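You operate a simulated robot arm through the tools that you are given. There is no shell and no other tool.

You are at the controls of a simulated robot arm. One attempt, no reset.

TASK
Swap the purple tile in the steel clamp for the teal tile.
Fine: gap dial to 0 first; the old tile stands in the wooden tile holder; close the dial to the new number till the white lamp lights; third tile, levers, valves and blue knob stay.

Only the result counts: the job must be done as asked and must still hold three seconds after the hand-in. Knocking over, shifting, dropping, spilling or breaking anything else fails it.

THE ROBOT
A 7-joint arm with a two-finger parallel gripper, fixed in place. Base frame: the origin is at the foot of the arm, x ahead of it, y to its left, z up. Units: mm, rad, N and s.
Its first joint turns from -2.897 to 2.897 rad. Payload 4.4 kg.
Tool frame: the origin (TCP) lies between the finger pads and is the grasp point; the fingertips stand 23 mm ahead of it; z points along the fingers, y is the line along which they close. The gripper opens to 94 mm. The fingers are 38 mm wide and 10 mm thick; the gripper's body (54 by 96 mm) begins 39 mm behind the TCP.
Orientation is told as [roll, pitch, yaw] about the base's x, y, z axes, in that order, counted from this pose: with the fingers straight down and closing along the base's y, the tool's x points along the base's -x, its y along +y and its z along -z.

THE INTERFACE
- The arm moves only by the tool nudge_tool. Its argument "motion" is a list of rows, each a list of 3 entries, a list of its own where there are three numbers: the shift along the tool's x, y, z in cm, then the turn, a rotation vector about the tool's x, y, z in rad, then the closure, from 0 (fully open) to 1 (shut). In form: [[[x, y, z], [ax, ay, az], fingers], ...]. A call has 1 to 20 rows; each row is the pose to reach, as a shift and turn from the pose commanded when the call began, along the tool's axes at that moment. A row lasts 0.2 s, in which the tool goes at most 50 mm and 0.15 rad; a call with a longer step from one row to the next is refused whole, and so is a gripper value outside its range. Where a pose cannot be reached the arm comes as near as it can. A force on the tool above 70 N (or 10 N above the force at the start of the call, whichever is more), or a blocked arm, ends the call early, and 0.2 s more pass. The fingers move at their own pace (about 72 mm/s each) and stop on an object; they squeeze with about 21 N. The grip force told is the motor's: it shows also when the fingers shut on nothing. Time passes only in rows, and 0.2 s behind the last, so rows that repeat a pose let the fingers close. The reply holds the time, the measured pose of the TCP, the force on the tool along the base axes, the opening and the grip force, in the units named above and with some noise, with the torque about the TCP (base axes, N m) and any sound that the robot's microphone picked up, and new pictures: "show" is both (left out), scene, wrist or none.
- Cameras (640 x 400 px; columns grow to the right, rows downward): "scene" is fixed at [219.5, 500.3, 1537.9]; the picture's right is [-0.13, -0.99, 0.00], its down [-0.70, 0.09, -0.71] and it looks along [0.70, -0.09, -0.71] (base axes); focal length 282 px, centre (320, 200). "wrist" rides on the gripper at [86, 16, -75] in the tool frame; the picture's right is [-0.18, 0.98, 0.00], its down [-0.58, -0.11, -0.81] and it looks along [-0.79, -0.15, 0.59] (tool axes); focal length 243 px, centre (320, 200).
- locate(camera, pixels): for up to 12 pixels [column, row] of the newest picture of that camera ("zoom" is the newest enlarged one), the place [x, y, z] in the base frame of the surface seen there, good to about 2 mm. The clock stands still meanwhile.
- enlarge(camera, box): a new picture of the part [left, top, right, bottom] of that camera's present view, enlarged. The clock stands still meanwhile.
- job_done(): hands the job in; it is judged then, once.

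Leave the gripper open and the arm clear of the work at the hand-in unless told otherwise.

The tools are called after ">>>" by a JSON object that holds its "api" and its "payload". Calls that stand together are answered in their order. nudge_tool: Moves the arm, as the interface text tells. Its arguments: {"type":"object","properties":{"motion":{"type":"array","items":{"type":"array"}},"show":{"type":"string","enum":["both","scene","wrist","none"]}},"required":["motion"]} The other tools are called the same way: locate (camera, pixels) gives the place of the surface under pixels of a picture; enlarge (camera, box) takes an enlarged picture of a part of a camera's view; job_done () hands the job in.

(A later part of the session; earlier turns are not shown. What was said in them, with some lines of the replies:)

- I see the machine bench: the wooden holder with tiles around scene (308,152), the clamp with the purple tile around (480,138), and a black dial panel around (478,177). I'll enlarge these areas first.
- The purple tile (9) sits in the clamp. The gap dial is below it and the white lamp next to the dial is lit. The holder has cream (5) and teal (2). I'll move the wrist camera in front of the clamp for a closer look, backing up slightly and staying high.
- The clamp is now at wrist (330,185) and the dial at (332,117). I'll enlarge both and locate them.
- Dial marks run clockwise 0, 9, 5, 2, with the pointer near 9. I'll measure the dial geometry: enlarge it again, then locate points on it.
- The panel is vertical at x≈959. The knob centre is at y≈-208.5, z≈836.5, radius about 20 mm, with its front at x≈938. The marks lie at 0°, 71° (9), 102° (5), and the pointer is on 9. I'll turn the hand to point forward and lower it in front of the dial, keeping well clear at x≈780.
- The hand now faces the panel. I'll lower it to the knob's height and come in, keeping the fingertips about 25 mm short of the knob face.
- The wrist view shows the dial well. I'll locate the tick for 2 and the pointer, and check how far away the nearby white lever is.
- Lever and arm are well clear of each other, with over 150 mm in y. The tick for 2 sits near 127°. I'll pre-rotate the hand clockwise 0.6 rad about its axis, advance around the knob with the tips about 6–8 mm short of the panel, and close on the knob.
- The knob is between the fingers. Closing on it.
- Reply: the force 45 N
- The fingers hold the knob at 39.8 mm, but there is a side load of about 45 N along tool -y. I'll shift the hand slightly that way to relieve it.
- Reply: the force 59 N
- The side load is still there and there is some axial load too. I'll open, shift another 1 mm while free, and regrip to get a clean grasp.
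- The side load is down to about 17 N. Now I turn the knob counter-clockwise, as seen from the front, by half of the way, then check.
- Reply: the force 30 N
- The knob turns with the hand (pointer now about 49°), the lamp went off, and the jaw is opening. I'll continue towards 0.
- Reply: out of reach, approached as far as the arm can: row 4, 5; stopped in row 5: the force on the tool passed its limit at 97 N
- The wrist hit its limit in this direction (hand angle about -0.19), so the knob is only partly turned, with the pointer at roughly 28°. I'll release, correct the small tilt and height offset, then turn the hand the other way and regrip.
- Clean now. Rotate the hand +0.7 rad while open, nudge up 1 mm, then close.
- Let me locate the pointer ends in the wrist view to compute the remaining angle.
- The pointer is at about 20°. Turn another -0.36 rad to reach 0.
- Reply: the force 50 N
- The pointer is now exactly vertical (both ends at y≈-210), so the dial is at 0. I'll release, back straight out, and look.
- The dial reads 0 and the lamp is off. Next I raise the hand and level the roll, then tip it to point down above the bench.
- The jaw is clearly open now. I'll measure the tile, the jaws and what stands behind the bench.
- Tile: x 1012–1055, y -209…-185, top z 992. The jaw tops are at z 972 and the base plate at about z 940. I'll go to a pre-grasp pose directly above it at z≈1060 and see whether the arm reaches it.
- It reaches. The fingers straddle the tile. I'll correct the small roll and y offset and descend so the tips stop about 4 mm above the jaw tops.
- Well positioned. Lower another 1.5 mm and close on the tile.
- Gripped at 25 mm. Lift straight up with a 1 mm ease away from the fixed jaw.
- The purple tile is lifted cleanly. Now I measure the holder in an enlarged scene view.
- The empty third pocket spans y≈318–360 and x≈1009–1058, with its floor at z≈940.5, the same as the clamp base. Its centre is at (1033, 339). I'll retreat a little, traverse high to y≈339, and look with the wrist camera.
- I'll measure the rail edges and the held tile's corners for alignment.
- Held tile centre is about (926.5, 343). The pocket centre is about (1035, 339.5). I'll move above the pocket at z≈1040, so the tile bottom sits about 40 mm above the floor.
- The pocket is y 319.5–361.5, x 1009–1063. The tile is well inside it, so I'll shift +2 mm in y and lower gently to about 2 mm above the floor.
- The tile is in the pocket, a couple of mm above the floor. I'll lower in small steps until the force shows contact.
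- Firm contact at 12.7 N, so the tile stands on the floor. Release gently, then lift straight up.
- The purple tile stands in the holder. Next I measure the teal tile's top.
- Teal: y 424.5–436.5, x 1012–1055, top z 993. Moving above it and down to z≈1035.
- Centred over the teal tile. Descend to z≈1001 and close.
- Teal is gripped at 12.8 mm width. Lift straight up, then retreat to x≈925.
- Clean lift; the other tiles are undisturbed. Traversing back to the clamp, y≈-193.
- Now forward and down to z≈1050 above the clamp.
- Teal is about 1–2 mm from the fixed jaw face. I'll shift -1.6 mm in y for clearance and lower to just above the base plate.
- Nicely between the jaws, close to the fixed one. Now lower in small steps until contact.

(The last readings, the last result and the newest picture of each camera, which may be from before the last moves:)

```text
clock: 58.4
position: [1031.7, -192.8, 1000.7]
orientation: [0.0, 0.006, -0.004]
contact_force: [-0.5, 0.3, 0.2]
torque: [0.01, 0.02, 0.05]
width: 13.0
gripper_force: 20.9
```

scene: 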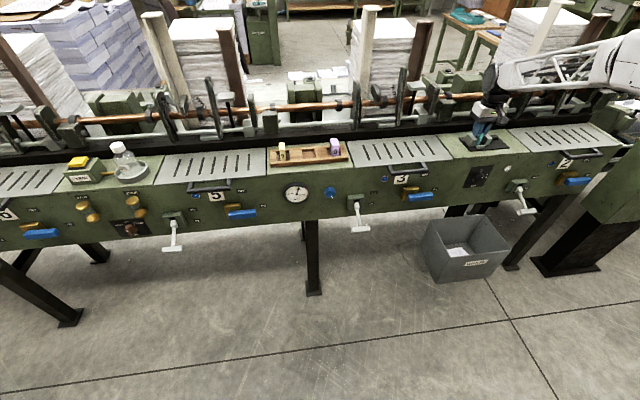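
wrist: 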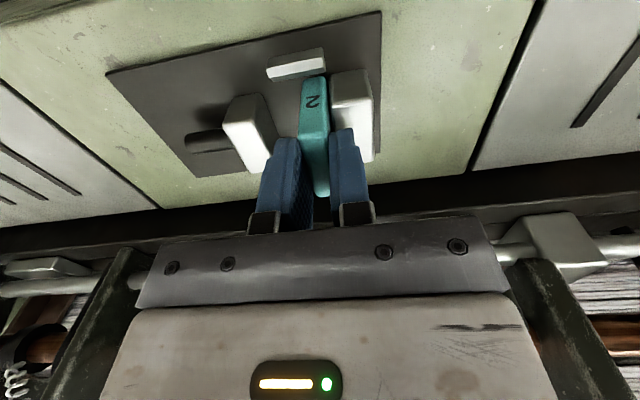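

>>> {"api": "nudge_tool", "payload": {"motion": [[[0, 0, 0.05], [0, 0, 0], 1], [[0, 0, 0.05], [0, 0, 0], 1]], "show": "none"}}

>>> {"api": "nudge_tool", "payload": {"motion": [[[0, 0, 0.05], [0, 0, 0], 1], [[0, 0, 0.05], [0, 0, 0], 1]]}}

>>> {"api": "enlarge", "payload": {"camera": "scene", "box": [450, 105, 530, 165]}}

```text
clock: 59.0
position: [1032.2, -192.2, 1000.2]
orientation: [0.001, 0.007, -0.006]
contact_force: [-1.1, 1.0, 4.2]
torque: [0.0, 0.03, -0.02]
width: 12.9
gripper_force: 20.6
```

```text
clock: 59.6
position: [1031.1, -192.4, 1000.2]
orientation: [0.001, 0.005, -0.006]
contact_force: [2.6, -0.6, 7.2]
torque: [0.02, -0.13, 0.01]
width: 12.8
gripper_force: 20.5
```

scene: 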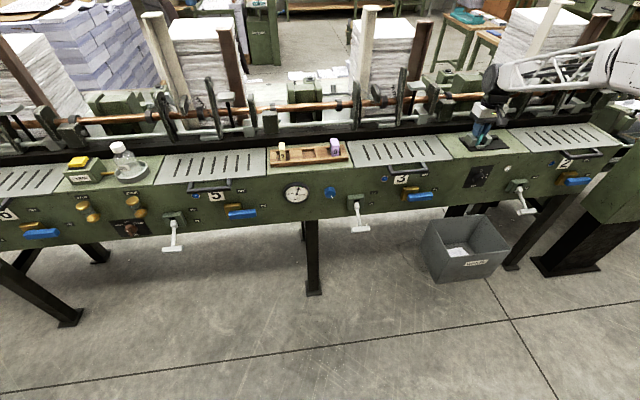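
wrist: 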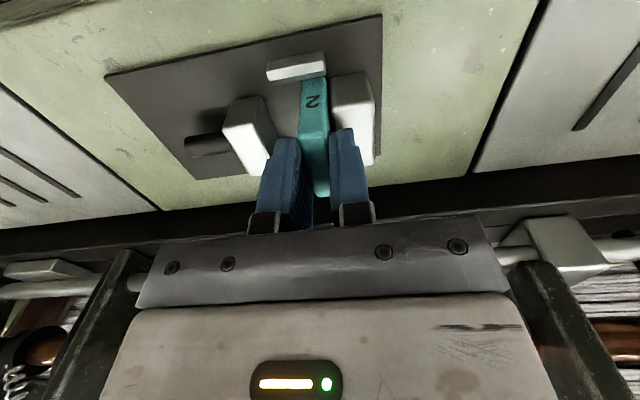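

```text
6.67 times, centred on (490, 135) of scene
```

zoom: 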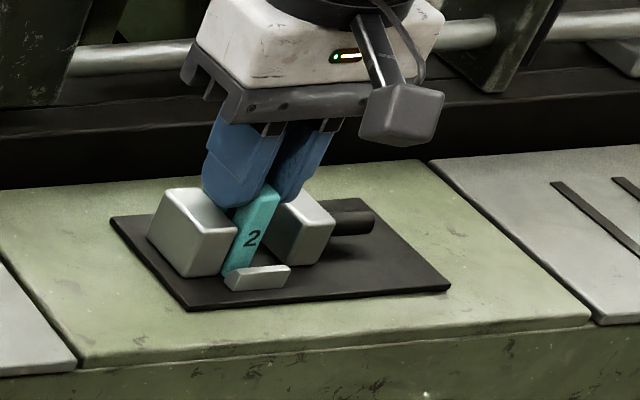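

The tile rests on the base plate (7 N contact). Release gently and lift straight up.

>>> {"api": "nudge_tool", "payload": {"motion": [[[0, 0, 0], [0, 0, 0], 0.82], [[0, 0, 0], [0, 0, 0], 0.75], [[0, 0, 0], [0, 0, 0], 0.6], [[0, 0, 0], [0, 0, 0], 0.5], [[0, 0, -0.5], [0, 0, 0], 0.5], [[0, 0, -2], [0, 0, 0], 0.5], [[0, 0, -5], [0, 0, 0], 0.5], [[0, 0, -9], [0, 0, 0], 0.5], [[0, 0, -13], [0, 0, 0], 0.3], [[4, 0, -14], [0, 0, 0], 0], [[8, 0, -14], [0, 0, 0], 0], [[12, 0, -14], [0, 0, 0], 0], [[12, 0, -14], [0, 0, 0], 0]]}}

>>> {"api": "enlarge", "payload": {"camera": "scene", "box": [450, 105, 530, 165]}}

>>> {"api": "enlarge", "payload": {"camera": "wrist", "box": [250, 80, 410, 195]}}

```text
clock: 62.4
position: [911.6, -191.3, 1138.5]
orientation: [-0.001, 0.008, -0.005]
contact_force: [-0.3, 0.6, -0.8]
torque: [0.0, -0.02, 0.0]
width: 93.8
gripper_force: 0.0
```

scene: 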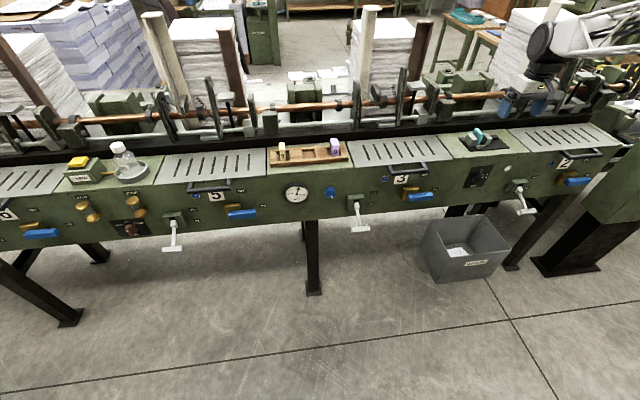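
wrist: 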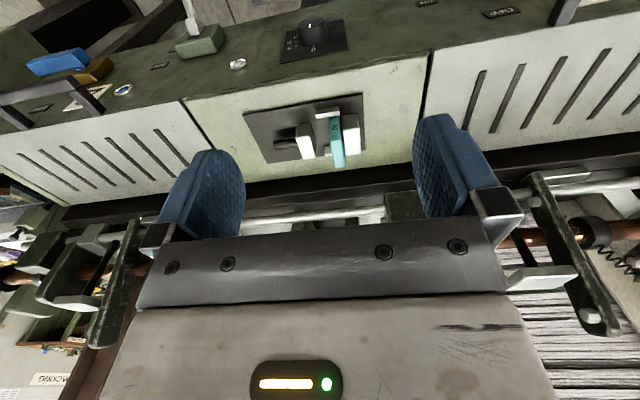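

```text
6.67 times, centred on (490, 135) of scene
```

zoom: 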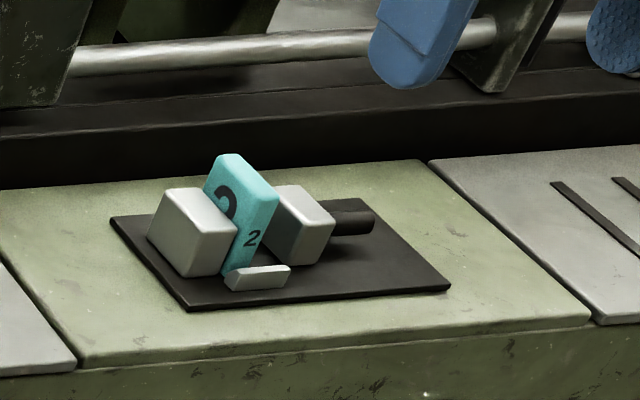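

```text
3.48 times, centred on (330, 138) of wrist
```

zoom: 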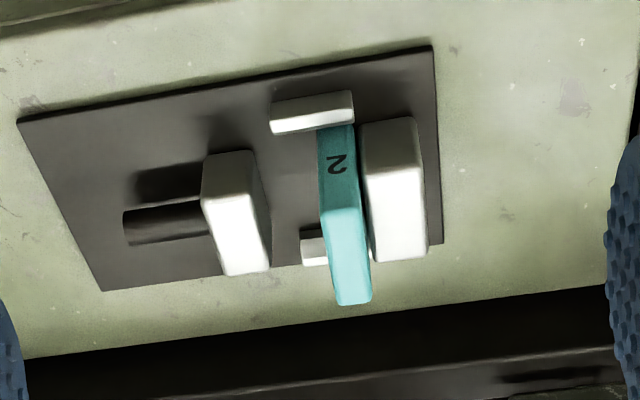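

The teal tile stands upright between the jaws and the stops. Next, the dial: retreat, point the hand forward, and descend in front of the dial as before.

>>> {"api": "nudge_tool", "payload": {"motion": [[[4, 0, 0], [0, 0, 0], 0], [[8.5, -0.3, 0], [0, 0, 0], 0], [[13, -0.6, 0.5], [0, 0, 0], 0], [[15, -1, 2], [0, -0.14, 0], 0], [[15, -1.2, 4], [0, -0.28, 0], 0], [[15, -1.5, 6], [0, -0.42, 0], 0], [[15, -1.8, 8], [0, -0.56, 0], 0], [[15, -1.84, 10], [0, -0.7, 0], 0], [[15, -1.84, 12], [0, -0.84, 0], 0], [[15, -1.84, 14], [0, -0.98, 0], 0], [[15, -1.84, 16], [0, -1.12, 0], 0], [[14.5, -1.84, 18], [0, -1.26, 0], 0], [[14, -1.84, 20], [0, -1.4, 0], 0], [[13.5, -1.84, 22], [0, -1.5, 0], 0], [[13.2, -1.84, 23.85], [0, -1.563, 0], 0], [[13.2, -1.84, 23.85], [0, -1.563, 0], 0], [[13.2, -1.84, 23.85], [0, -1.563, 0], 0]]}}

```text
clock: 66.0
position: [779.8, -209.9, 900.1]
orientation: [-0.042, -1.556, 0.036]
contact_force: [0.3, -0.3, -0.6]
torque: [0.02, -0.03, 0.02]
width: 94.0
gripper_force: 0.0
```

scene: 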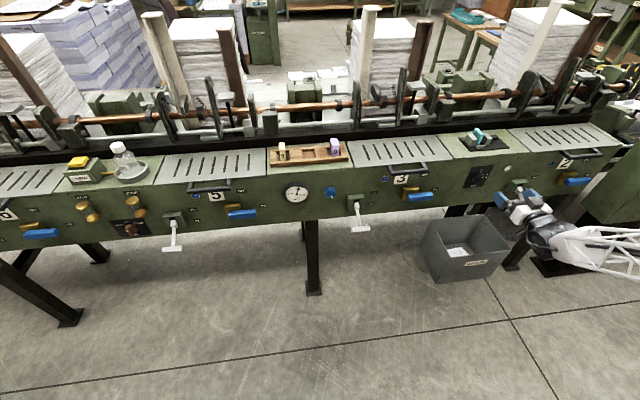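
wrist: 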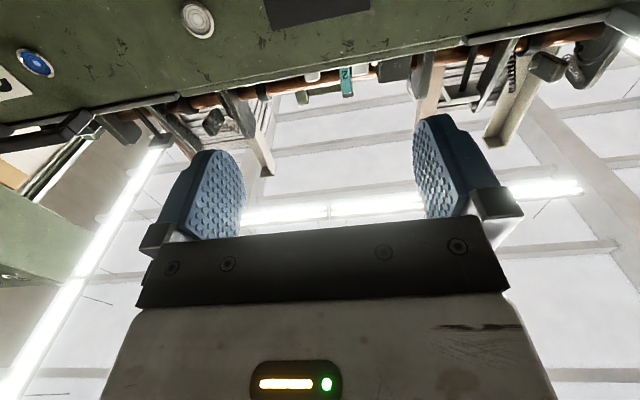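

Now lower to the knob height (z≈834.8) and approach around the knob, fingers horizontal and open.

>>> {"api": "nudge_tool", "payload": {"motion": [[[2, 0, 0], [0, -0.015, 0.05], 0], [[4.5, 0, 0], [0, -0.015, 0.05], 0], [[6.53, 0, 2], [0, -0.015, 0.05], 0], [[6.53, 0, 5], [0, -0.015, 0.05], 0], [[6.53, 0, 8], [0, -0.015, 0.05], 0], [[6.53, 0, 10.5], [0, -0.015, 0.05], 0], [[6.53, 0, 12], [0, -0.015, 0.05], 0], [[6.53, 0, 13.5], [0, -0.015, 0.05], 0], [[6.53, 0, 14.8], [0, -0.015, 0.05], 0], [[6.53, 0, 14.8], [0, -0.015, 0.05], 0], [[6.53, 0, 14.8], [0, -0.015, 0.05], 0]]}}

>>> {"api": "enlarge", "payload": {"camera": "wrist", "box": [220, 60, 420, 210]}}

```text
clock: 68.4
position: [925.9, -209.3, 834.7]
orientation: [1.562, -1.521, -1.571]
contact_force: [-0.1, 0.8, -1.0]
torque: [0.0, 0.0, -0.01]
width: 94.1
gripper_force: 0.1
```

scene: 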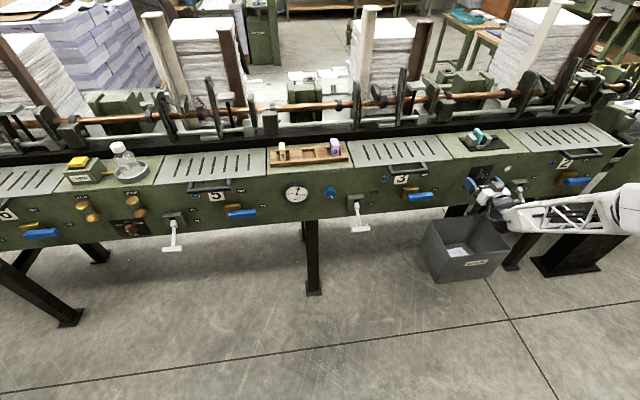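
wrist: 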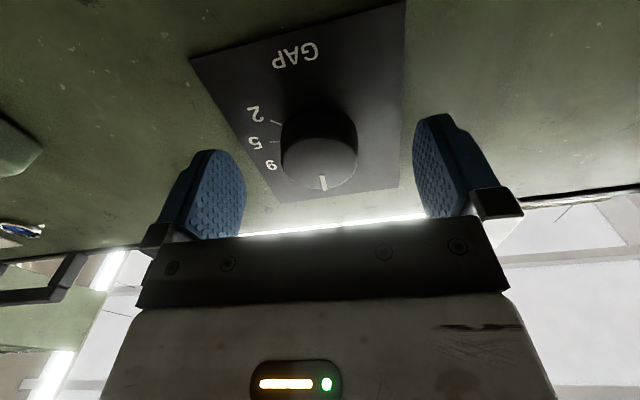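

```text
2.67 times, centred on (320, 135) of wrist
```

zoom: 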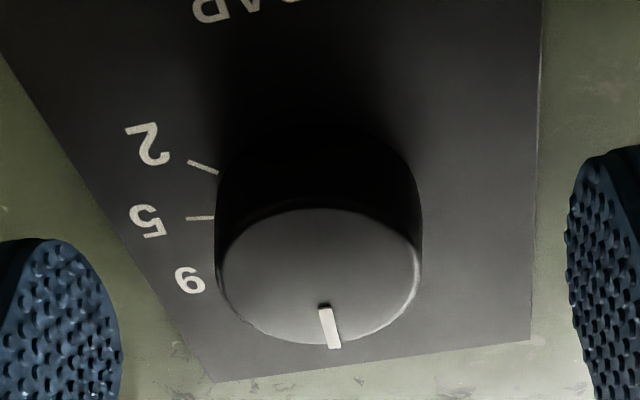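

Aligned. Advance 2.5 mm and close on the knob.

>>> {"api": "nudge_tool", "payload": {"motion": [[[0, 0, 0.25], [0, 0, 0], 0.3], [[0, 0, 0.25], [0, 0, 0], 0.5], [[0, 0, 0.25], [0, 0, 0], 0.6], [[0, 0, 0.25], [0, 0, 0], 1], [[0, 0, 0.25], [0, 0, 0], 1]], "show": "none"}}

```text
clock: 69.6
position: [927.2, -209.9, 835.2]
orientation: [1.571, -1.522, -1.576]
contact_force: [6.2, -11.7, -0.9]
torque: [0.02, 0.03, -0.31]
width: 40.5
gripper_force: 45.2
```

Good grip with low side load. Turn clockwise in a first chunk of 1.0 rad and check.

>>> {"api": "nudge_tool", "payload": {"motion": [[[0, -0.02, 0], [0, 0, 0.1], 1], [[0, -0.02, 0], [0, 0, 0.2], 1], [[0, -0.02, 0], [0, 0, 0.3], 1], [[0, -0.02, 0], [0, 0, 0.4], 1], [[0, -0.02, 0], [0, 0, 0.5], 1], [[0, -0.02, 0], [0, 0, 0.6], 1], [[0, -0.02, 0], [0, 0, 0.7], 1], [[0, -0.02, 0], [0, 0, 0.8], 1], [[0, -0.02, 0], [0, 0, 0.9], 1], [[0, -0.02, 0], [0, 0, 1.0], 1]]}}

>>> {"api": "enlarge", "payload": {"camera": "scene", "box": [450, 120, 546, 195]}}

>>> {"api": "enlarge", "payload": {"camera": "wrist", "box": [220, 60, 420, 210]}}

```text
clock: 71.7
position: [927.8, -211.5, 835.7]
orientation: [1.576, -0.577, -1.578]
contact_force: [-23.6, 9.3, 9.8]
torque: [0.03, -0.77, 0.45]
width: 40.6
gripper_force: 44.8
stopped in row 10: the force on the tool passed its limit at 80 N (the readings are from after the stop); the commanded pose is now the measured one
```

scene: 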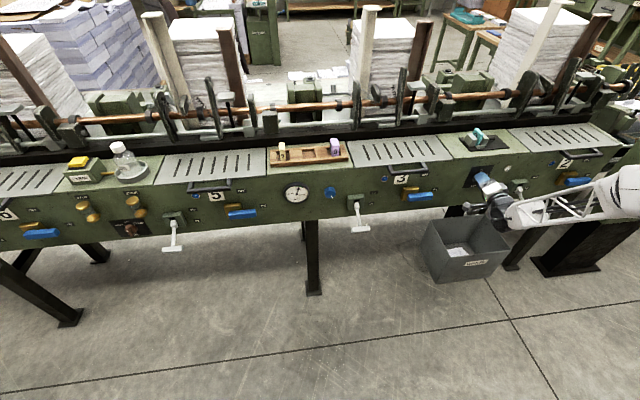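
wrist: 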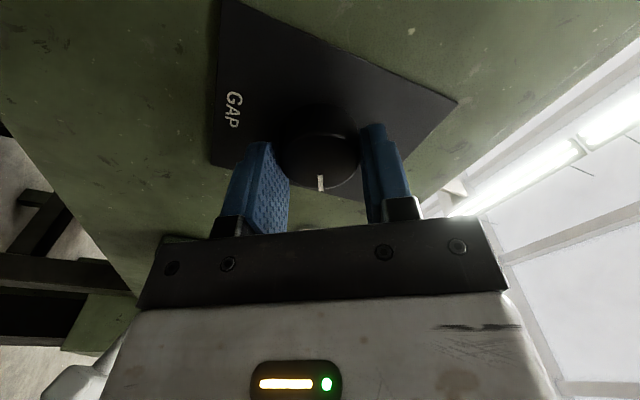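

```text
5.33 times, centred on (498, 158) of scene
```

zoom: 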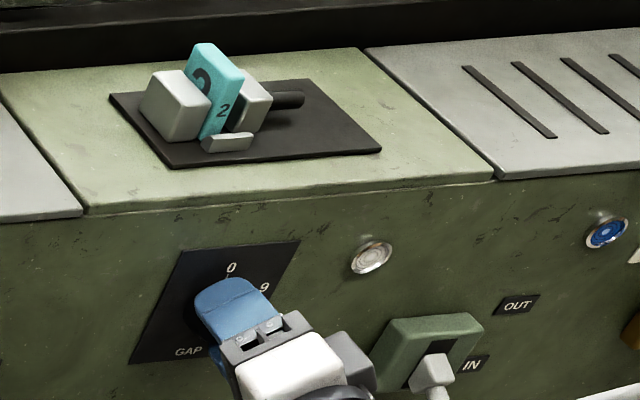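

```text
2.67 times, centred on (320, 135) of wrist
```

zoom: 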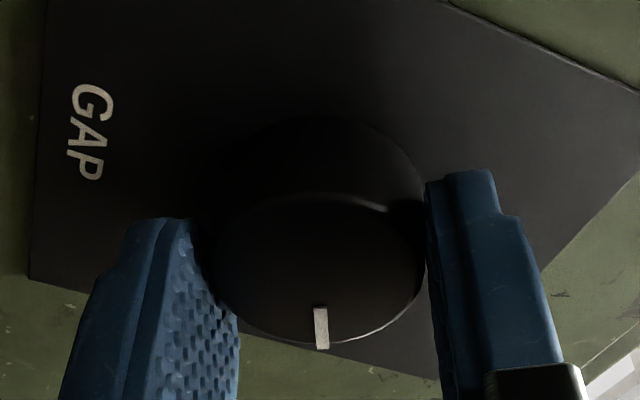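

Turned about 54° and the jaw is closing. The force limit tripped because the hand crept off-centre by 1–2 mm. I'll open, re-centre (+1.5 mm along tool x), and regrip.

>>> {"api": "nudge_tool", "payload": {"motion": [[[0, 0, 0], [0, 0, 0], 0.4], [[0, 0, 0], [0, 0, 0], 0.4], [[0.15, 0, 0], [0, 0, 0], 0.4], [[0.15, 0, 0], [0, 0, 0], 0.4], [[0.15, 0, 0], [0, 0, 0], 0.4]], "show": "none"}}

>>> {"api": "nudge_tool", "payload": {"motion": [[[0, 0, 0], [0, 0, 0], 0.6], [[0, 0, 0], [0, 0, 0], 1], [[0, 0, 0], [0, 0, 0], 1]], "show": "none"}}

```text
clock: 72.9
position: [928.2, -210.5, 833.7]
orientation: [1.573, -0.577, -1.58]
contact_force: [0.3, 0.4, -0.6]
torque: [-0.02, -0.03, 0.02]
width: 56.2
gripper_force: 0.0
```

```text
clock: 73.7
position: [929.9, -210.6, 835.2]
orientation: [1.577, -0.578, -1.58]
contact_force: [-6.6, 7.1, 7.1]
torque: [0.04, -0.24, 0.13]
width: 40.6
gripper_force: 44.8
```

Clean grip again. Continue clockwise 0.6 rad.

>>> {"api": "nudge_tool", "payload": {"motion": [[[0, 0.02, 0], [0, 0, 0.1], 1], [[0, 0.02, 0], [0, 0, 0.2], 1], [[0, 0.02, 0], [0, 0, 0.3], 1], [[0, 0.02, 0], [0, 0, 0.4], 1], [[0, 0.02, 0], [0, 0, 0.5], 1], [[0, 0.02, 0], [0, 0, 0.6], 1]]}}

>>> {"api": "enlarge", "payload": {"camera": "scene", "box": [450, 120, 546, 195]}}

>>> {"api": "enlarge", "payload": {"camera": "wrist", "box": [220, 60, 420, 210]}}

```text
clock: 75.1
position: [928.4, -210.2, 834.3]
orientation: [1.574, 0.028, -1.577]
contact_force: [-0.9, 5.3, 2.2]
torque: [-0.01, -0.24, -0.34]
width: 40.1
gripper_force: 45.5
```

scene: 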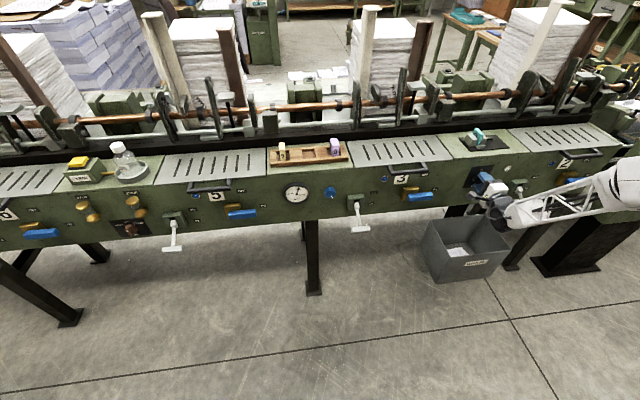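
wrist: 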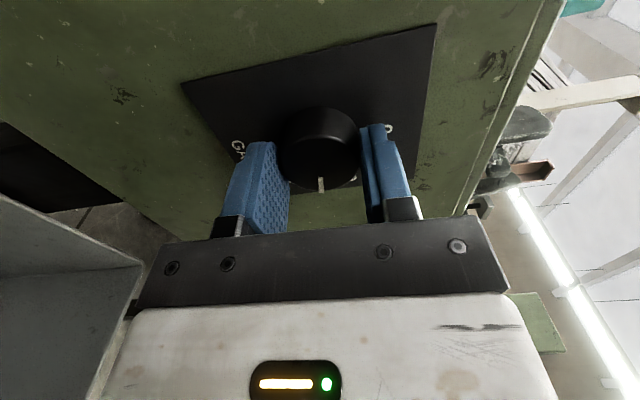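

```text
5.33 times, centred on (498, 158) of scene
```

zoom: 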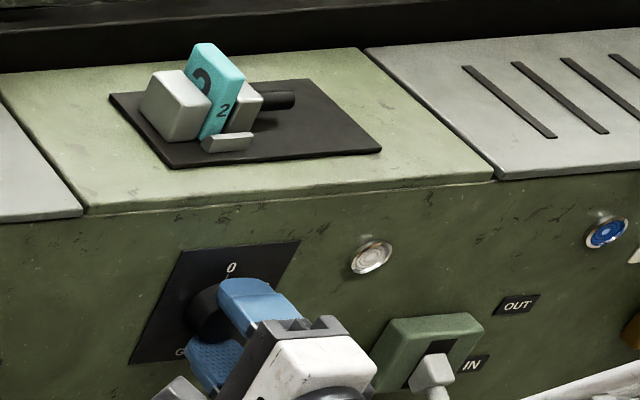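

```text
2.67 times, centred on (320, 135) of wrist
```

zoom: 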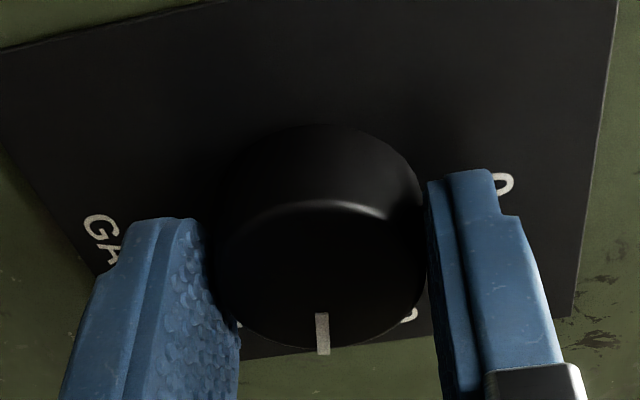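

The pointer is at about 88°, and the jaw is close to the tile. Continue 0.45 rad.

>>> {"api": "nudge_tool", "payload": {"motion": [[[0, 0.01, 0], [0, 0, 0.09], 1], [[0, 0.01, 0], [0, 0, 0.18], 1], [[0, 0.01, 0], [0, 0, 0.27], 1], [[0, 0.01, 0], [0, 0, 0.36], 1], [[0, 0.01, 0], [0, 0, 0.45], 1]]}}

>>> {"api": "enlarge", "payload": {"camera": "scene", "box": [450, 120, 546, 195]}}

>>> {"api": "enlarge", "payload": {"camera": "wrist", "box": [280, 110, 380, 210]}}

```text
clock: 76.3
position: [928.4, -210.0, 834.8]
orientation: [1.576, 0.477, -1.576]
contact_force: [9.9, 6.7, -9.1]
torque: [0.0, 0.46, 0.31]
width: 40.4
gripper_force: 45.2
```

scene: 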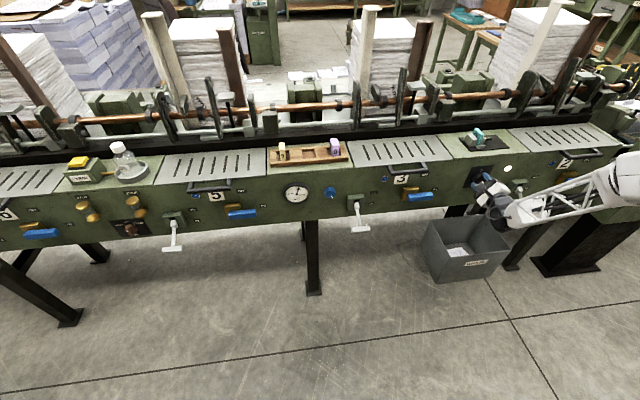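
wrist: 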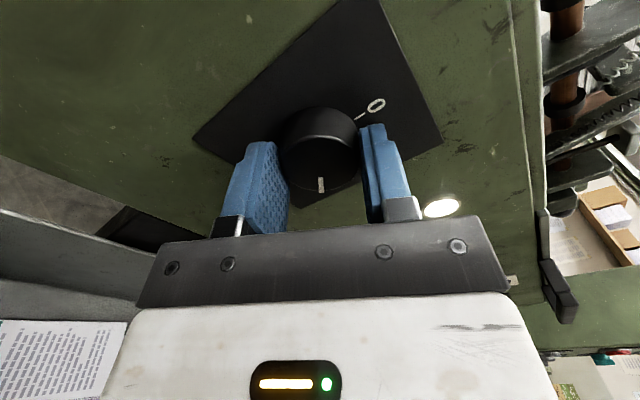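

```text
5.33 times, centred on (498, 158) of scene
```

zoom: 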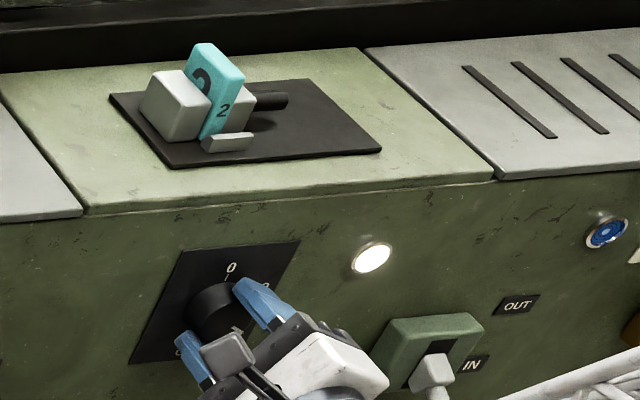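

```text
4.00 times, centred on (330, 160) of wrist
```

zoom: 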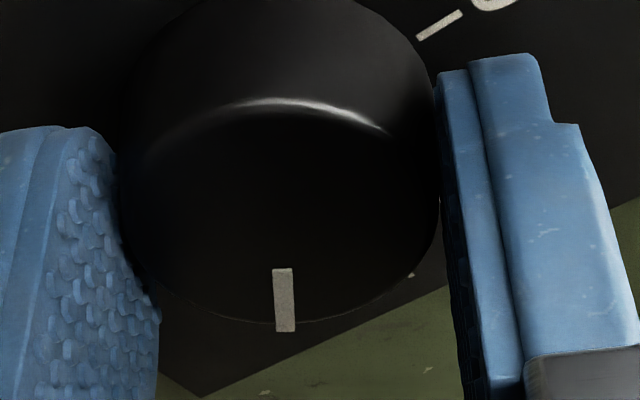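

The white lamp is lit. I'll measure the pointer angle now.

>>> {"api": "locate", "payload": {"camera": "zoom", "pixels": [[282, 275], [283, 290], [284, 305], [285, 318], [285, 326], [412, 275], [440, 25]]}}

```text
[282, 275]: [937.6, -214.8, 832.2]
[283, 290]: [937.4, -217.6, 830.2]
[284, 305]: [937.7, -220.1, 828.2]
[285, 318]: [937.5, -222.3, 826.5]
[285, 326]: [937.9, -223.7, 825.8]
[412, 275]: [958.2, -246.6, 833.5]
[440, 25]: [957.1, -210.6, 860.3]
```

The pointer is at about 126°, close to the 2 mark. I'll release and back out straight, then compare pointer and mark with a clear view.

>>> {"api": "nudge_tool", "payload": {"motion": [[[0, 0, 0], [0, 0, 0], 0.6], [[0, 0, 0], [0, 0, 0], 0.3], [[0, 0, 0], [0, 0, 0], 0], [[0, 0, 0], [0, 0, 0], 0], [[0, 0, -2], [0, 0, 0], 0], [[0, 0, -4], [0, 0, 0], 0], [[0, 0, -6], [0, 0, 0], 0], [[0, 0, -6], [0, 0, 0], 0]]}}

>>> {"api": "enlarge", "payload": {"camera": "scene", "box": [450, 120, 546, 195]}}

>>> {"api": "enlarge", "payload": {"camera": "wrist", "box": [250, 40, 390, 150]}}

```text
clock: 78.1
position: [866.5, -211.9, 833.8]
orientation: [1.575, 0.475, -1.576]
contact_force: [0.0, 0.4, -0.2]
torque: [0.0, 0.01, -0.02]
width: 93.8
gripper_force: 0.0
```

scene: 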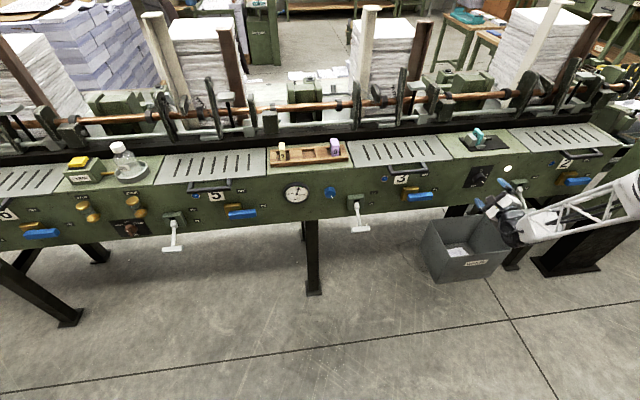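
wrist: 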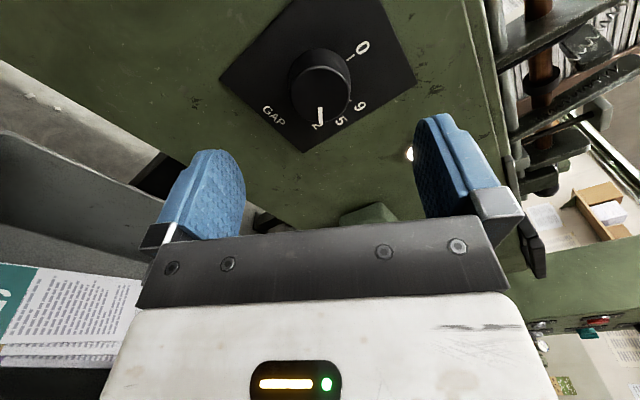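

```text
5.33 times, centred on (498, 158) of scene
```

zoom: 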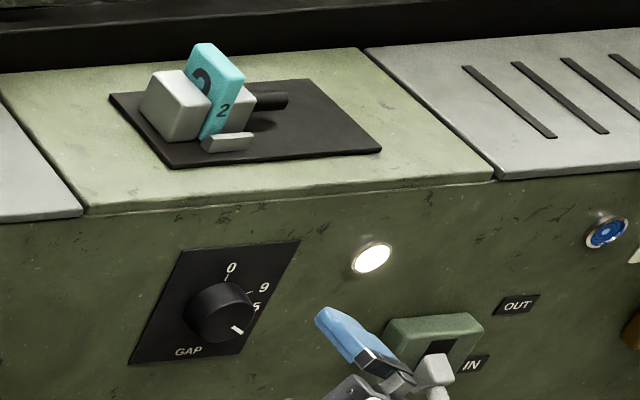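

```text
3.64 times, centred on (320, 95) of wrist
```

zoom: 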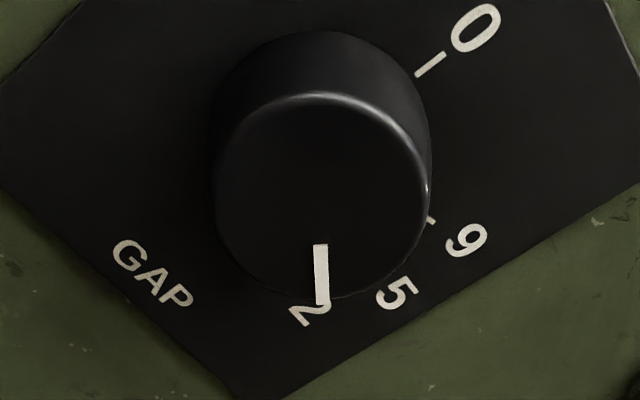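

The lamp stays lit and the pointer is at the 2. I'll roll the hand back while clear of the knob, for a better view of the mark for 2.

>>> {"api": "nudge_tool", "payload": {"motion": [[[0, 0, 0], [0, 0, -0.14], 0], [[0, 0, 0], [0, 0, -0.28], 0], [[0, 0, 0], [0, 0, -0.42], 0], [[0, 0, 0], [0, 0, -0.56], 0], [[0, 0, 0], [0, 0, -0.7], 0], [[0, 0, 0], [0, 0, -0.84], 0], [[0, 0, 0], [0, 0, -0.98], 0], [[0, 0, 0], [0, 0, -1.12], 0], [[0, 0, 0], [0, 0, -1.26], 0], [[0, 0, 0], [0, 0, -1.4], 0], [[0, 0, 0], [0, 0, -1.54], 0], [[0, 0, 0], [0, 0, -1.68], 0], [[0, 0, 0], [0, 0, -1.82], 0], [[0, 0, 0], [0, 0, -1.95], 0], [[0, 0, 0], [0, 0, -1.95], 0]]}}

>>> {"api": "enlarge", "payload": {"camera": "wrist", "box": [240, 20, 380, 130]}}

```text
clock: 81.3
position: [869.9, -210.2, 835.9]
orientation: [1.609, -1.476, -1.615]
contact_force: [-0.3, 0.5, 0.1]
torque: [0.02, 0.0, -0.03]
width: 94.2
gripper_force: 0.1
```

scene: 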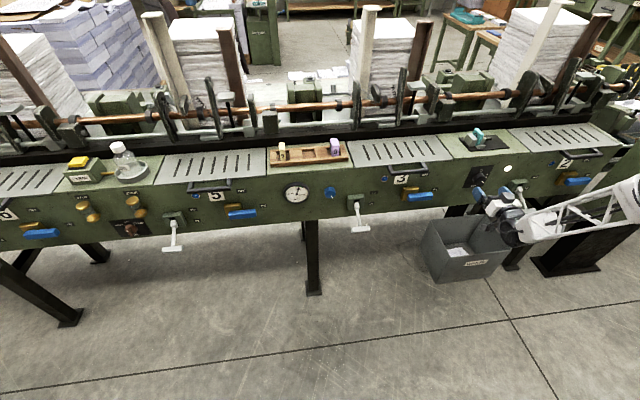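
wrist: 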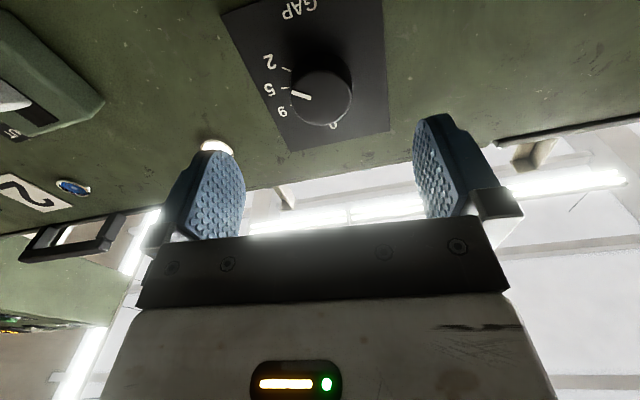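

```text
3.64 times, centred on (310, 75) of wrist
```

zoom: 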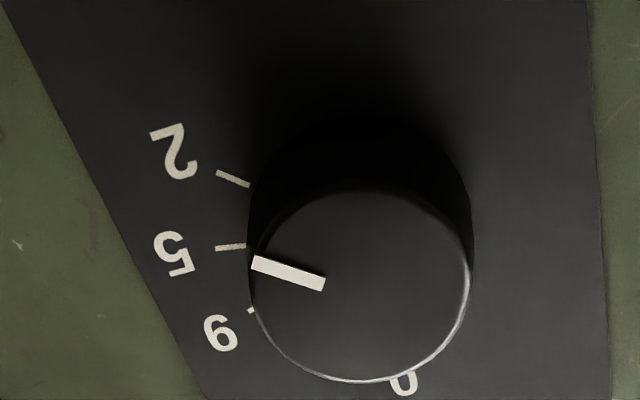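

>>> {"api": "locate", "payload": {"camera": "zoom", "pixels": [[248, 185], [220, 173], [244, 247], [217, 248], [320, 284], [300, 278], [280, 271], [258, 265], [252, 311], [360, 195], [469, 285], [360, 378]]}}

>>> {"api": "locate", "payload": {"camera": "zoom", "pixels": [[246, 184], [242, 182], [236, 180], [230, 177], [225, 175], [218, 172], [324, 280], [254, 259], [322, 290], [252, 268]]}}

```text
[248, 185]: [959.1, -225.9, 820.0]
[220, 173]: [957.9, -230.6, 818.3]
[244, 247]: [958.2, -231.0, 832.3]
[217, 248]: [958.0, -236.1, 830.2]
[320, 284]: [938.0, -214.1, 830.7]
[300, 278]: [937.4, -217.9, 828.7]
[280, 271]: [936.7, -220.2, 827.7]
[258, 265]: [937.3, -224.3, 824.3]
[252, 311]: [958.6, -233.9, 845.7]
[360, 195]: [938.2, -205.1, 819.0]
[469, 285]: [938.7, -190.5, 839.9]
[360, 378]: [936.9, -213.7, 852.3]
```

```text
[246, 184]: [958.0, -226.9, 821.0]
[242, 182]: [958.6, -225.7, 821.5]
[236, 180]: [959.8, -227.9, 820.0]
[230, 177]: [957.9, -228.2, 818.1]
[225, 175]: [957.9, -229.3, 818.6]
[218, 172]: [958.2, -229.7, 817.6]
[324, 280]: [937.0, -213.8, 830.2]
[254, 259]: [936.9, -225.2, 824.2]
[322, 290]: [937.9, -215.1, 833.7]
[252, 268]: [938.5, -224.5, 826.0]
```

The pointer is at about 124°, while the mark for 2 is nearer 128–129°. I'll check in the scene view whether the moving jaw really touches the tile.

>>> {"api": "enlarge", "payload": {"camera": "scene", "box": [462, 122, 502, 157]}}

```text
11.43 times, centred on (482, 140) of scene
```

zoom: 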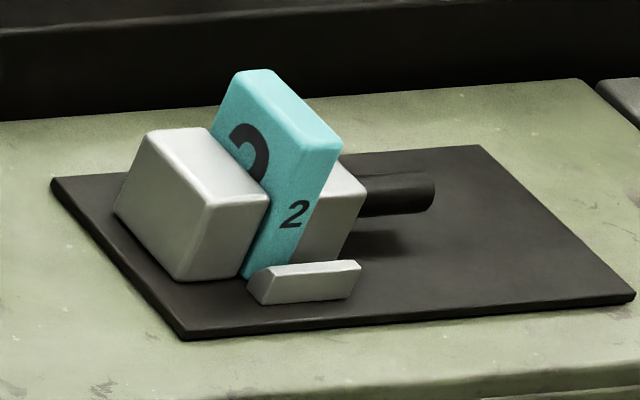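

The tile looks seated, but compared with its mark the pointer is still 5–7° short of 2, while the purple tile had the pointer right on 9. I'll regrip and turn a touch further, about 0.1 rad, watching force and lamp.

>>> {"api": "nudge_tool", "payload": {"motion": [[[0.1, 0, 1.5], [0, 0, 0], 0], [[0.1, 0, 3], [0, 0, 0], 0], [[0.1, 0, 4.5], [0, 0, 0], 0], [[0.1, 0, 5.8], [0, 0, 0], 0], [[0.1, 0, 5.8], [0, 0, 0], 0.3], [[0.1, 0, 5.8], [0, 0, 0], 0.4], [[0.1, 0, 5.8], [0, 0, 0], 0.4]], "show": "wrist"}}

>>> {"api": "nudge_tool", "payload": {"motion": [[[0, 0, 0], [0, 0, 0], 0.6], [[0, 0, 0], [0, 0, 0], 1], [[0, 0, 0], [0, 0, 0], 1]], "show": "none"}}

```text
clock: 82.9
position: [927.3, -209.9, 835.3]
orientation: [1.607, -1.474, -1.611]
contact_force: [-0.3, 0.1, -0.8]
torque: [0.0, -0.01, -0.03]
width: 56.4
gripper_force: 0.0
```

wrist: 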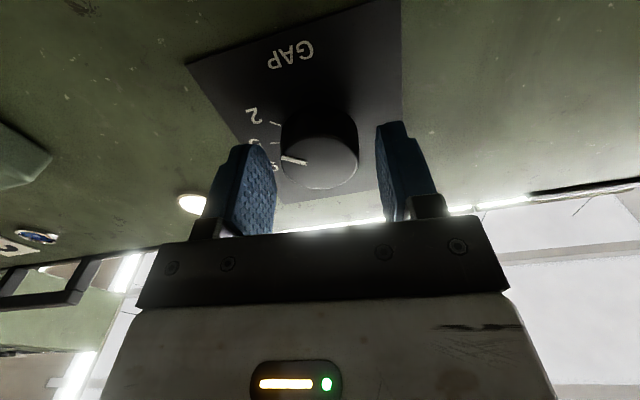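

```text
clock: 83.7
position: [927.6, -209.9, 836.5]
orientation: [1.604, -1.475, -1.611]
contact_force: [0.3, -1.4, -0.5]
torque: [0.0, 0.03, 0.0]
width: 40.1
gripper_force: 45.1
```

Perfectly centred grip. Turn 0.06 rad clockwise, and check the lamp and torque.

>>> {"api": "nudge_tool", "payload": {"motion": [[[0, 0, 0], [0, 0, 0.03], 1], [[0, 0, 0], [0, 0, 0.06], 1], [[0, 0, 0], [0, 0, 0.06], 1]]}}

>>> {"api": "enlarge", "payload": {"camera": "wrist", "box": [240, 90, 380, 210]}}

```text
clock: 84.5
position: [926.9, -209.9, 835.4]
orientation: [1.602, -1.416, -1.607]
contact_force: [-3.7, 1.5, 14.9]
torque: [0.01, 0.23, 0.08]
width: 40.4
gripper_force: 45.1
```

scene: 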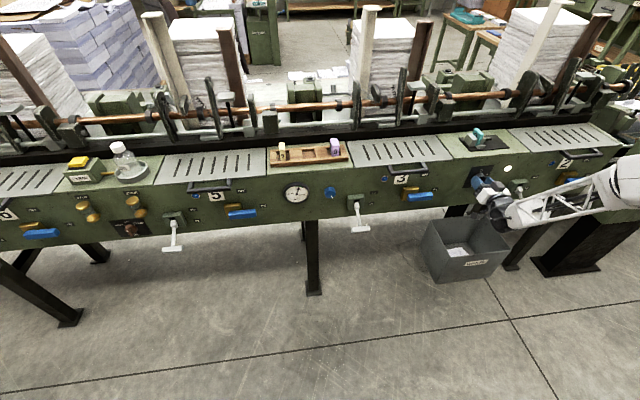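
wrist: 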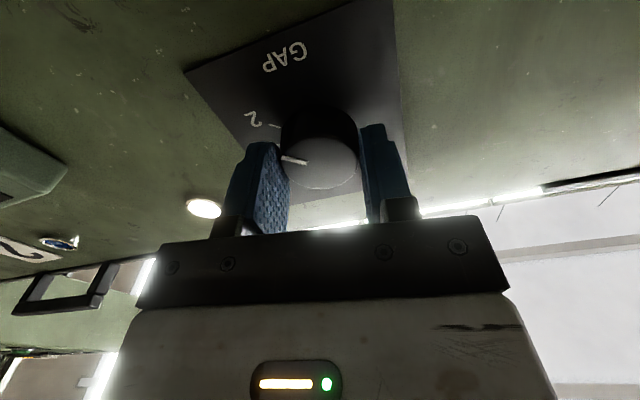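

```text
3.33 times, centred on (310, 150) of wrist
```

zoom: 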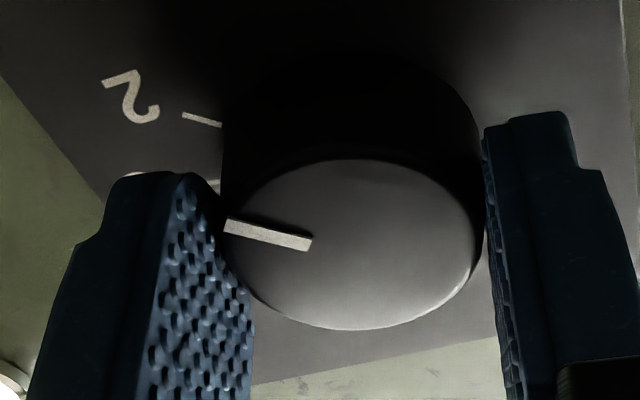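

>>> {"api": "locate", "payload": {"camera": "zoom", "pixels": [[305, 242], [285, 238], [265, 234], [245, 230], [232, 227], [217, 124], [208, 121], [198, 118], [188, 116]]}}

```text
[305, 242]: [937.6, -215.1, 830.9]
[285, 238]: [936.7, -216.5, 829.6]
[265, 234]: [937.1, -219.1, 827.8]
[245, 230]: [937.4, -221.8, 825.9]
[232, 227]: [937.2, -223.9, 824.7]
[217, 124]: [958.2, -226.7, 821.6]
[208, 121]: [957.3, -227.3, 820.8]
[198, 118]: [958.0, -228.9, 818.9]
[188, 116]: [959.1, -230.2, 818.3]
```

The lamp is still lit. The pointer is about 125.5° against the mark's 128.5°. Turn another 0.05 rad.

>>> {"api": "nudge_tool", "payload": {"motion": [[[0, 0, 0], [0, 0, 0.025], 1], [[0, 0, 0], [0, 0, 0.05], 1], [[0, 0, 0], [0, 0, 0.05], 1]]}}

>>> {"api": "enlarge", "payload": {"camera": "wrist", "box": [240, 90, 380, 210]}}

>>> {"api": "locate", "payload": {"camera": "zoom", "pixels": [[305, 242], [285, 238], [265, 234], [245, 230], [232, 227]]}}

>>> {"api": "enlarge", "payload": {"camera": "scene", "box": [450, 120, 546, 195]}}

```text
clock: 85.3
position: [927.9, -209.7, 833.9]
orientation: [1.595, -1.366, -1.601]
contact_force: [6.2, -3.4, 20.0]
torque: [-0.76, -0.25, -0.16]
width: 40.5
gripper_force: 44.8
```

scene: 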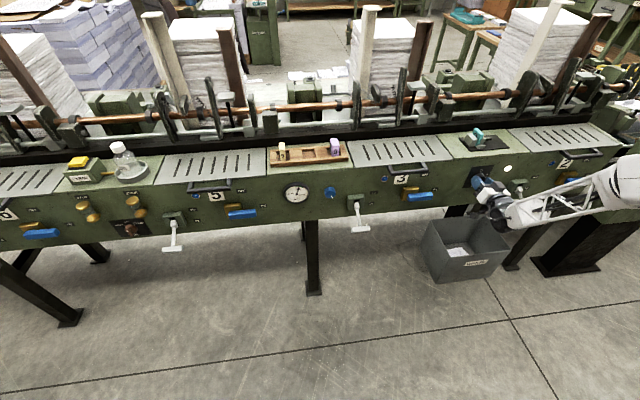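
wrist: 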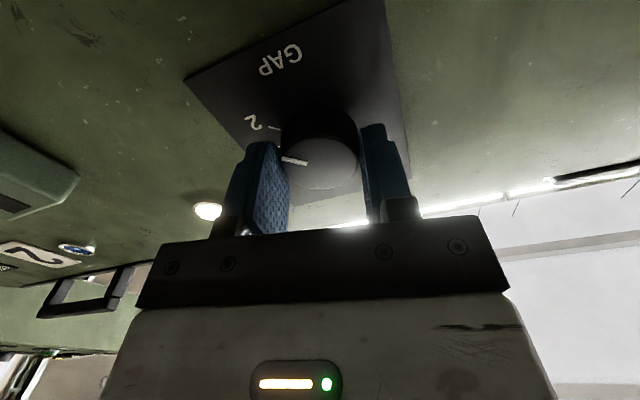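

```text
3.33 times, centred on (310, 150) of wrist
```

zoom: 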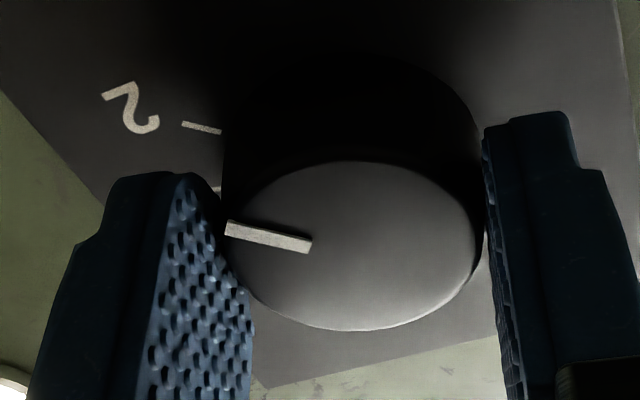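

```text
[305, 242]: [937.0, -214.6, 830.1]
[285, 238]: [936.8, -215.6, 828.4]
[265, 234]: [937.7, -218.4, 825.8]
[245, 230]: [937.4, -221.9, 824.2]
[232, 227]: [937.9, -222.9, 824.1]
```

```text
5.33 times, centred on (498, 158) of scene
```

zoom: 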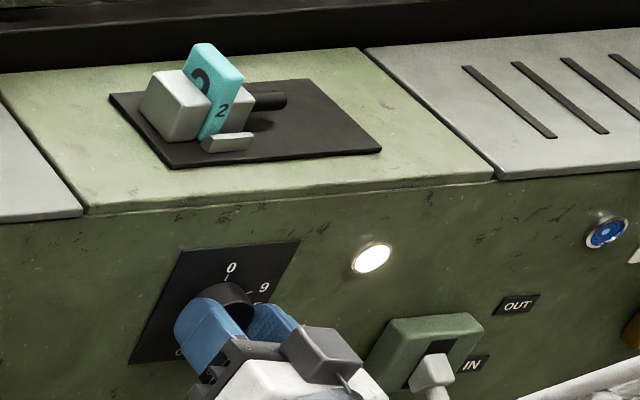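

Now there is a torque reaction of -0.76 N·m. The clamp resists, the lamp is lit, and the pointer is at the 2 mark, so I'll stop there. Release and back straight out.

>>> {"api": "nudge_tool", "payload": {"motion": [[[0, 0, 0], [0, 0, 0], 0.6], [[0, 0, 0], [0, 0, 0], 0.3], [[0, 0, 0], [0, 0, 0], 0], [[0, 0, 0], [0, 0, 0], 0], [[0, 0, -2], [0, 0, 0], 0], [[0, 0, -5], [0, 0, 0], 0], [[0, 0, -9], [0, 0, 0], 0], [[0, 0, -13], [0, 0, 0], 0], [[0, 0, -15], [0, 0, 0], 0], [[0, 0, -15], [0, 0, 0], 0]]}}

>>> {"api": "enlarge", "payload": {"camera": "scene", "box": [450, 120, 546, 195]}}

>>> {"api": "enlarge", "payload": {"camera": "wrist", "box": [220, 0, 400, 110]}}

```text
clock: 87.5
position: [773.0, -209.3, 835.8]
orientation: [1.587, -1.365, -1.592]
contact_force: [-0.2, -0.7, -0.7]
torque: [0.02, 0.0, 0.0]
width: 93.8
gripper_force: 0.0
```

scene: 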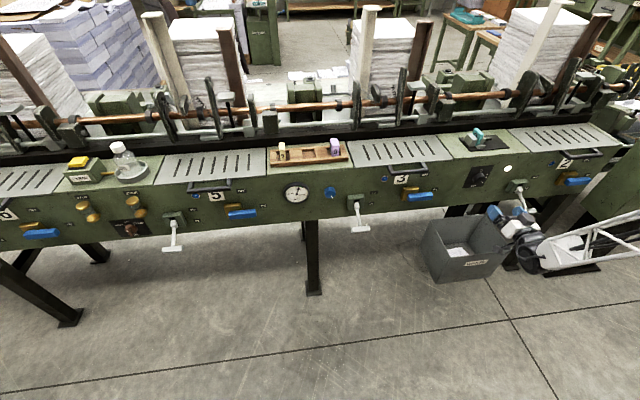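
wrist: 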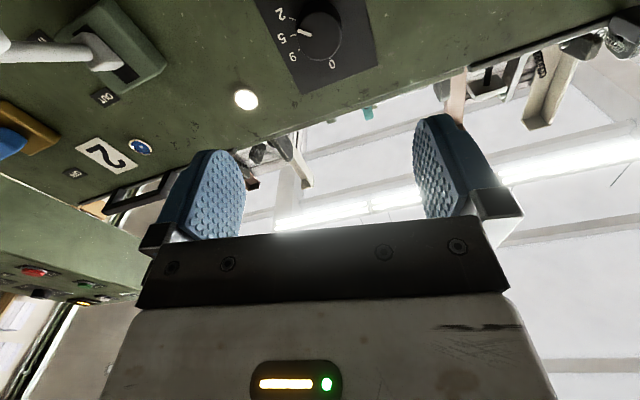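

```text
5.33 times, centred on (498, 158) of scene
```

zoom: 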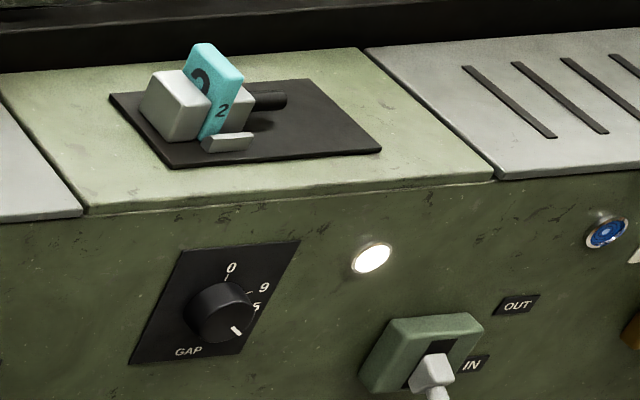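

```text
3.56 times, centred on (310, 55) of wrist
```

zoom: 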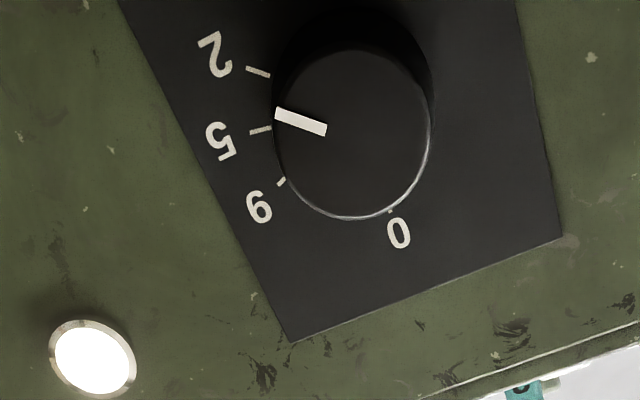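

The pointer is parallel to the 2 mark and the lamp is lit. A final check of the holder, blue knob, and levers.

>>> {"api": "enlarge", "payload": {"camera": "scene", "box": [250, 125, 410, 235]}}

>>> {"api": "enlarge", "payload": {"camera": "scene", "box": [450, 130, 610, 240]}}

```text
3.64 times, centred on (330, 180) of scene
```

zoom: 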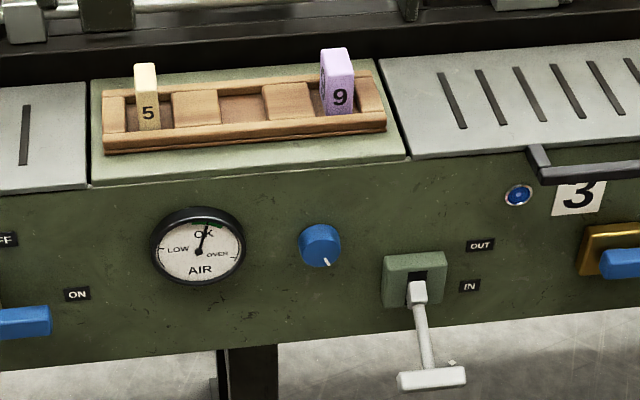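

```text
3.64 times, centred on (530, 185) of scene
```

zoom: 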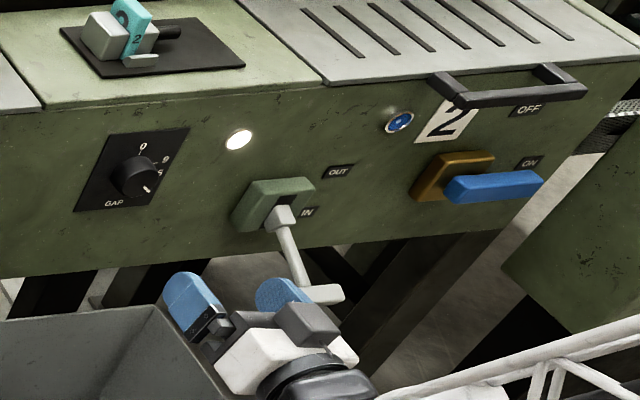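

Everything is in order. Teal is clamped with the lamp lit and the dial on 2. Purple stands in the holder, and cream, the levers, valves and blue knob are unchanged. The gripper is open and clear, so I'm handing in.

>>> {"api": "job_done", "payload": {}}

```text
The job is handed in.
```

I swapped the tiles and handed the job in; I haven't been told how it was judged.

- **Clamp:** I turned the gap dial to 0, took out the purple tile and put the teal tile in its place. I then closed the dial to 2. The white lamp is lit, the dial's pointer lines up with the 2 mark, and the clamp resisted the last bit of turning.
- **Lamp timing:** the lamp first lit a few degrees before the 2 mark. I turned the dial a little further so it sits on the number.
- **Old tile:** the purple tile stands upright in the empty right-hand slot of the wooden holder.
- **Everything else:** in the final pictures the cream tile, levers, valves and blue knob look as they did at the start. The gripper is open and about 140 mm from the dial.

While I was turning the dial, the arm stopped twice on its force limit. The first time the wrist had reached the end of its range; the second time the hand had crept off-centre. I released and regripped each time, and saw no effect on the dial or anything around it.
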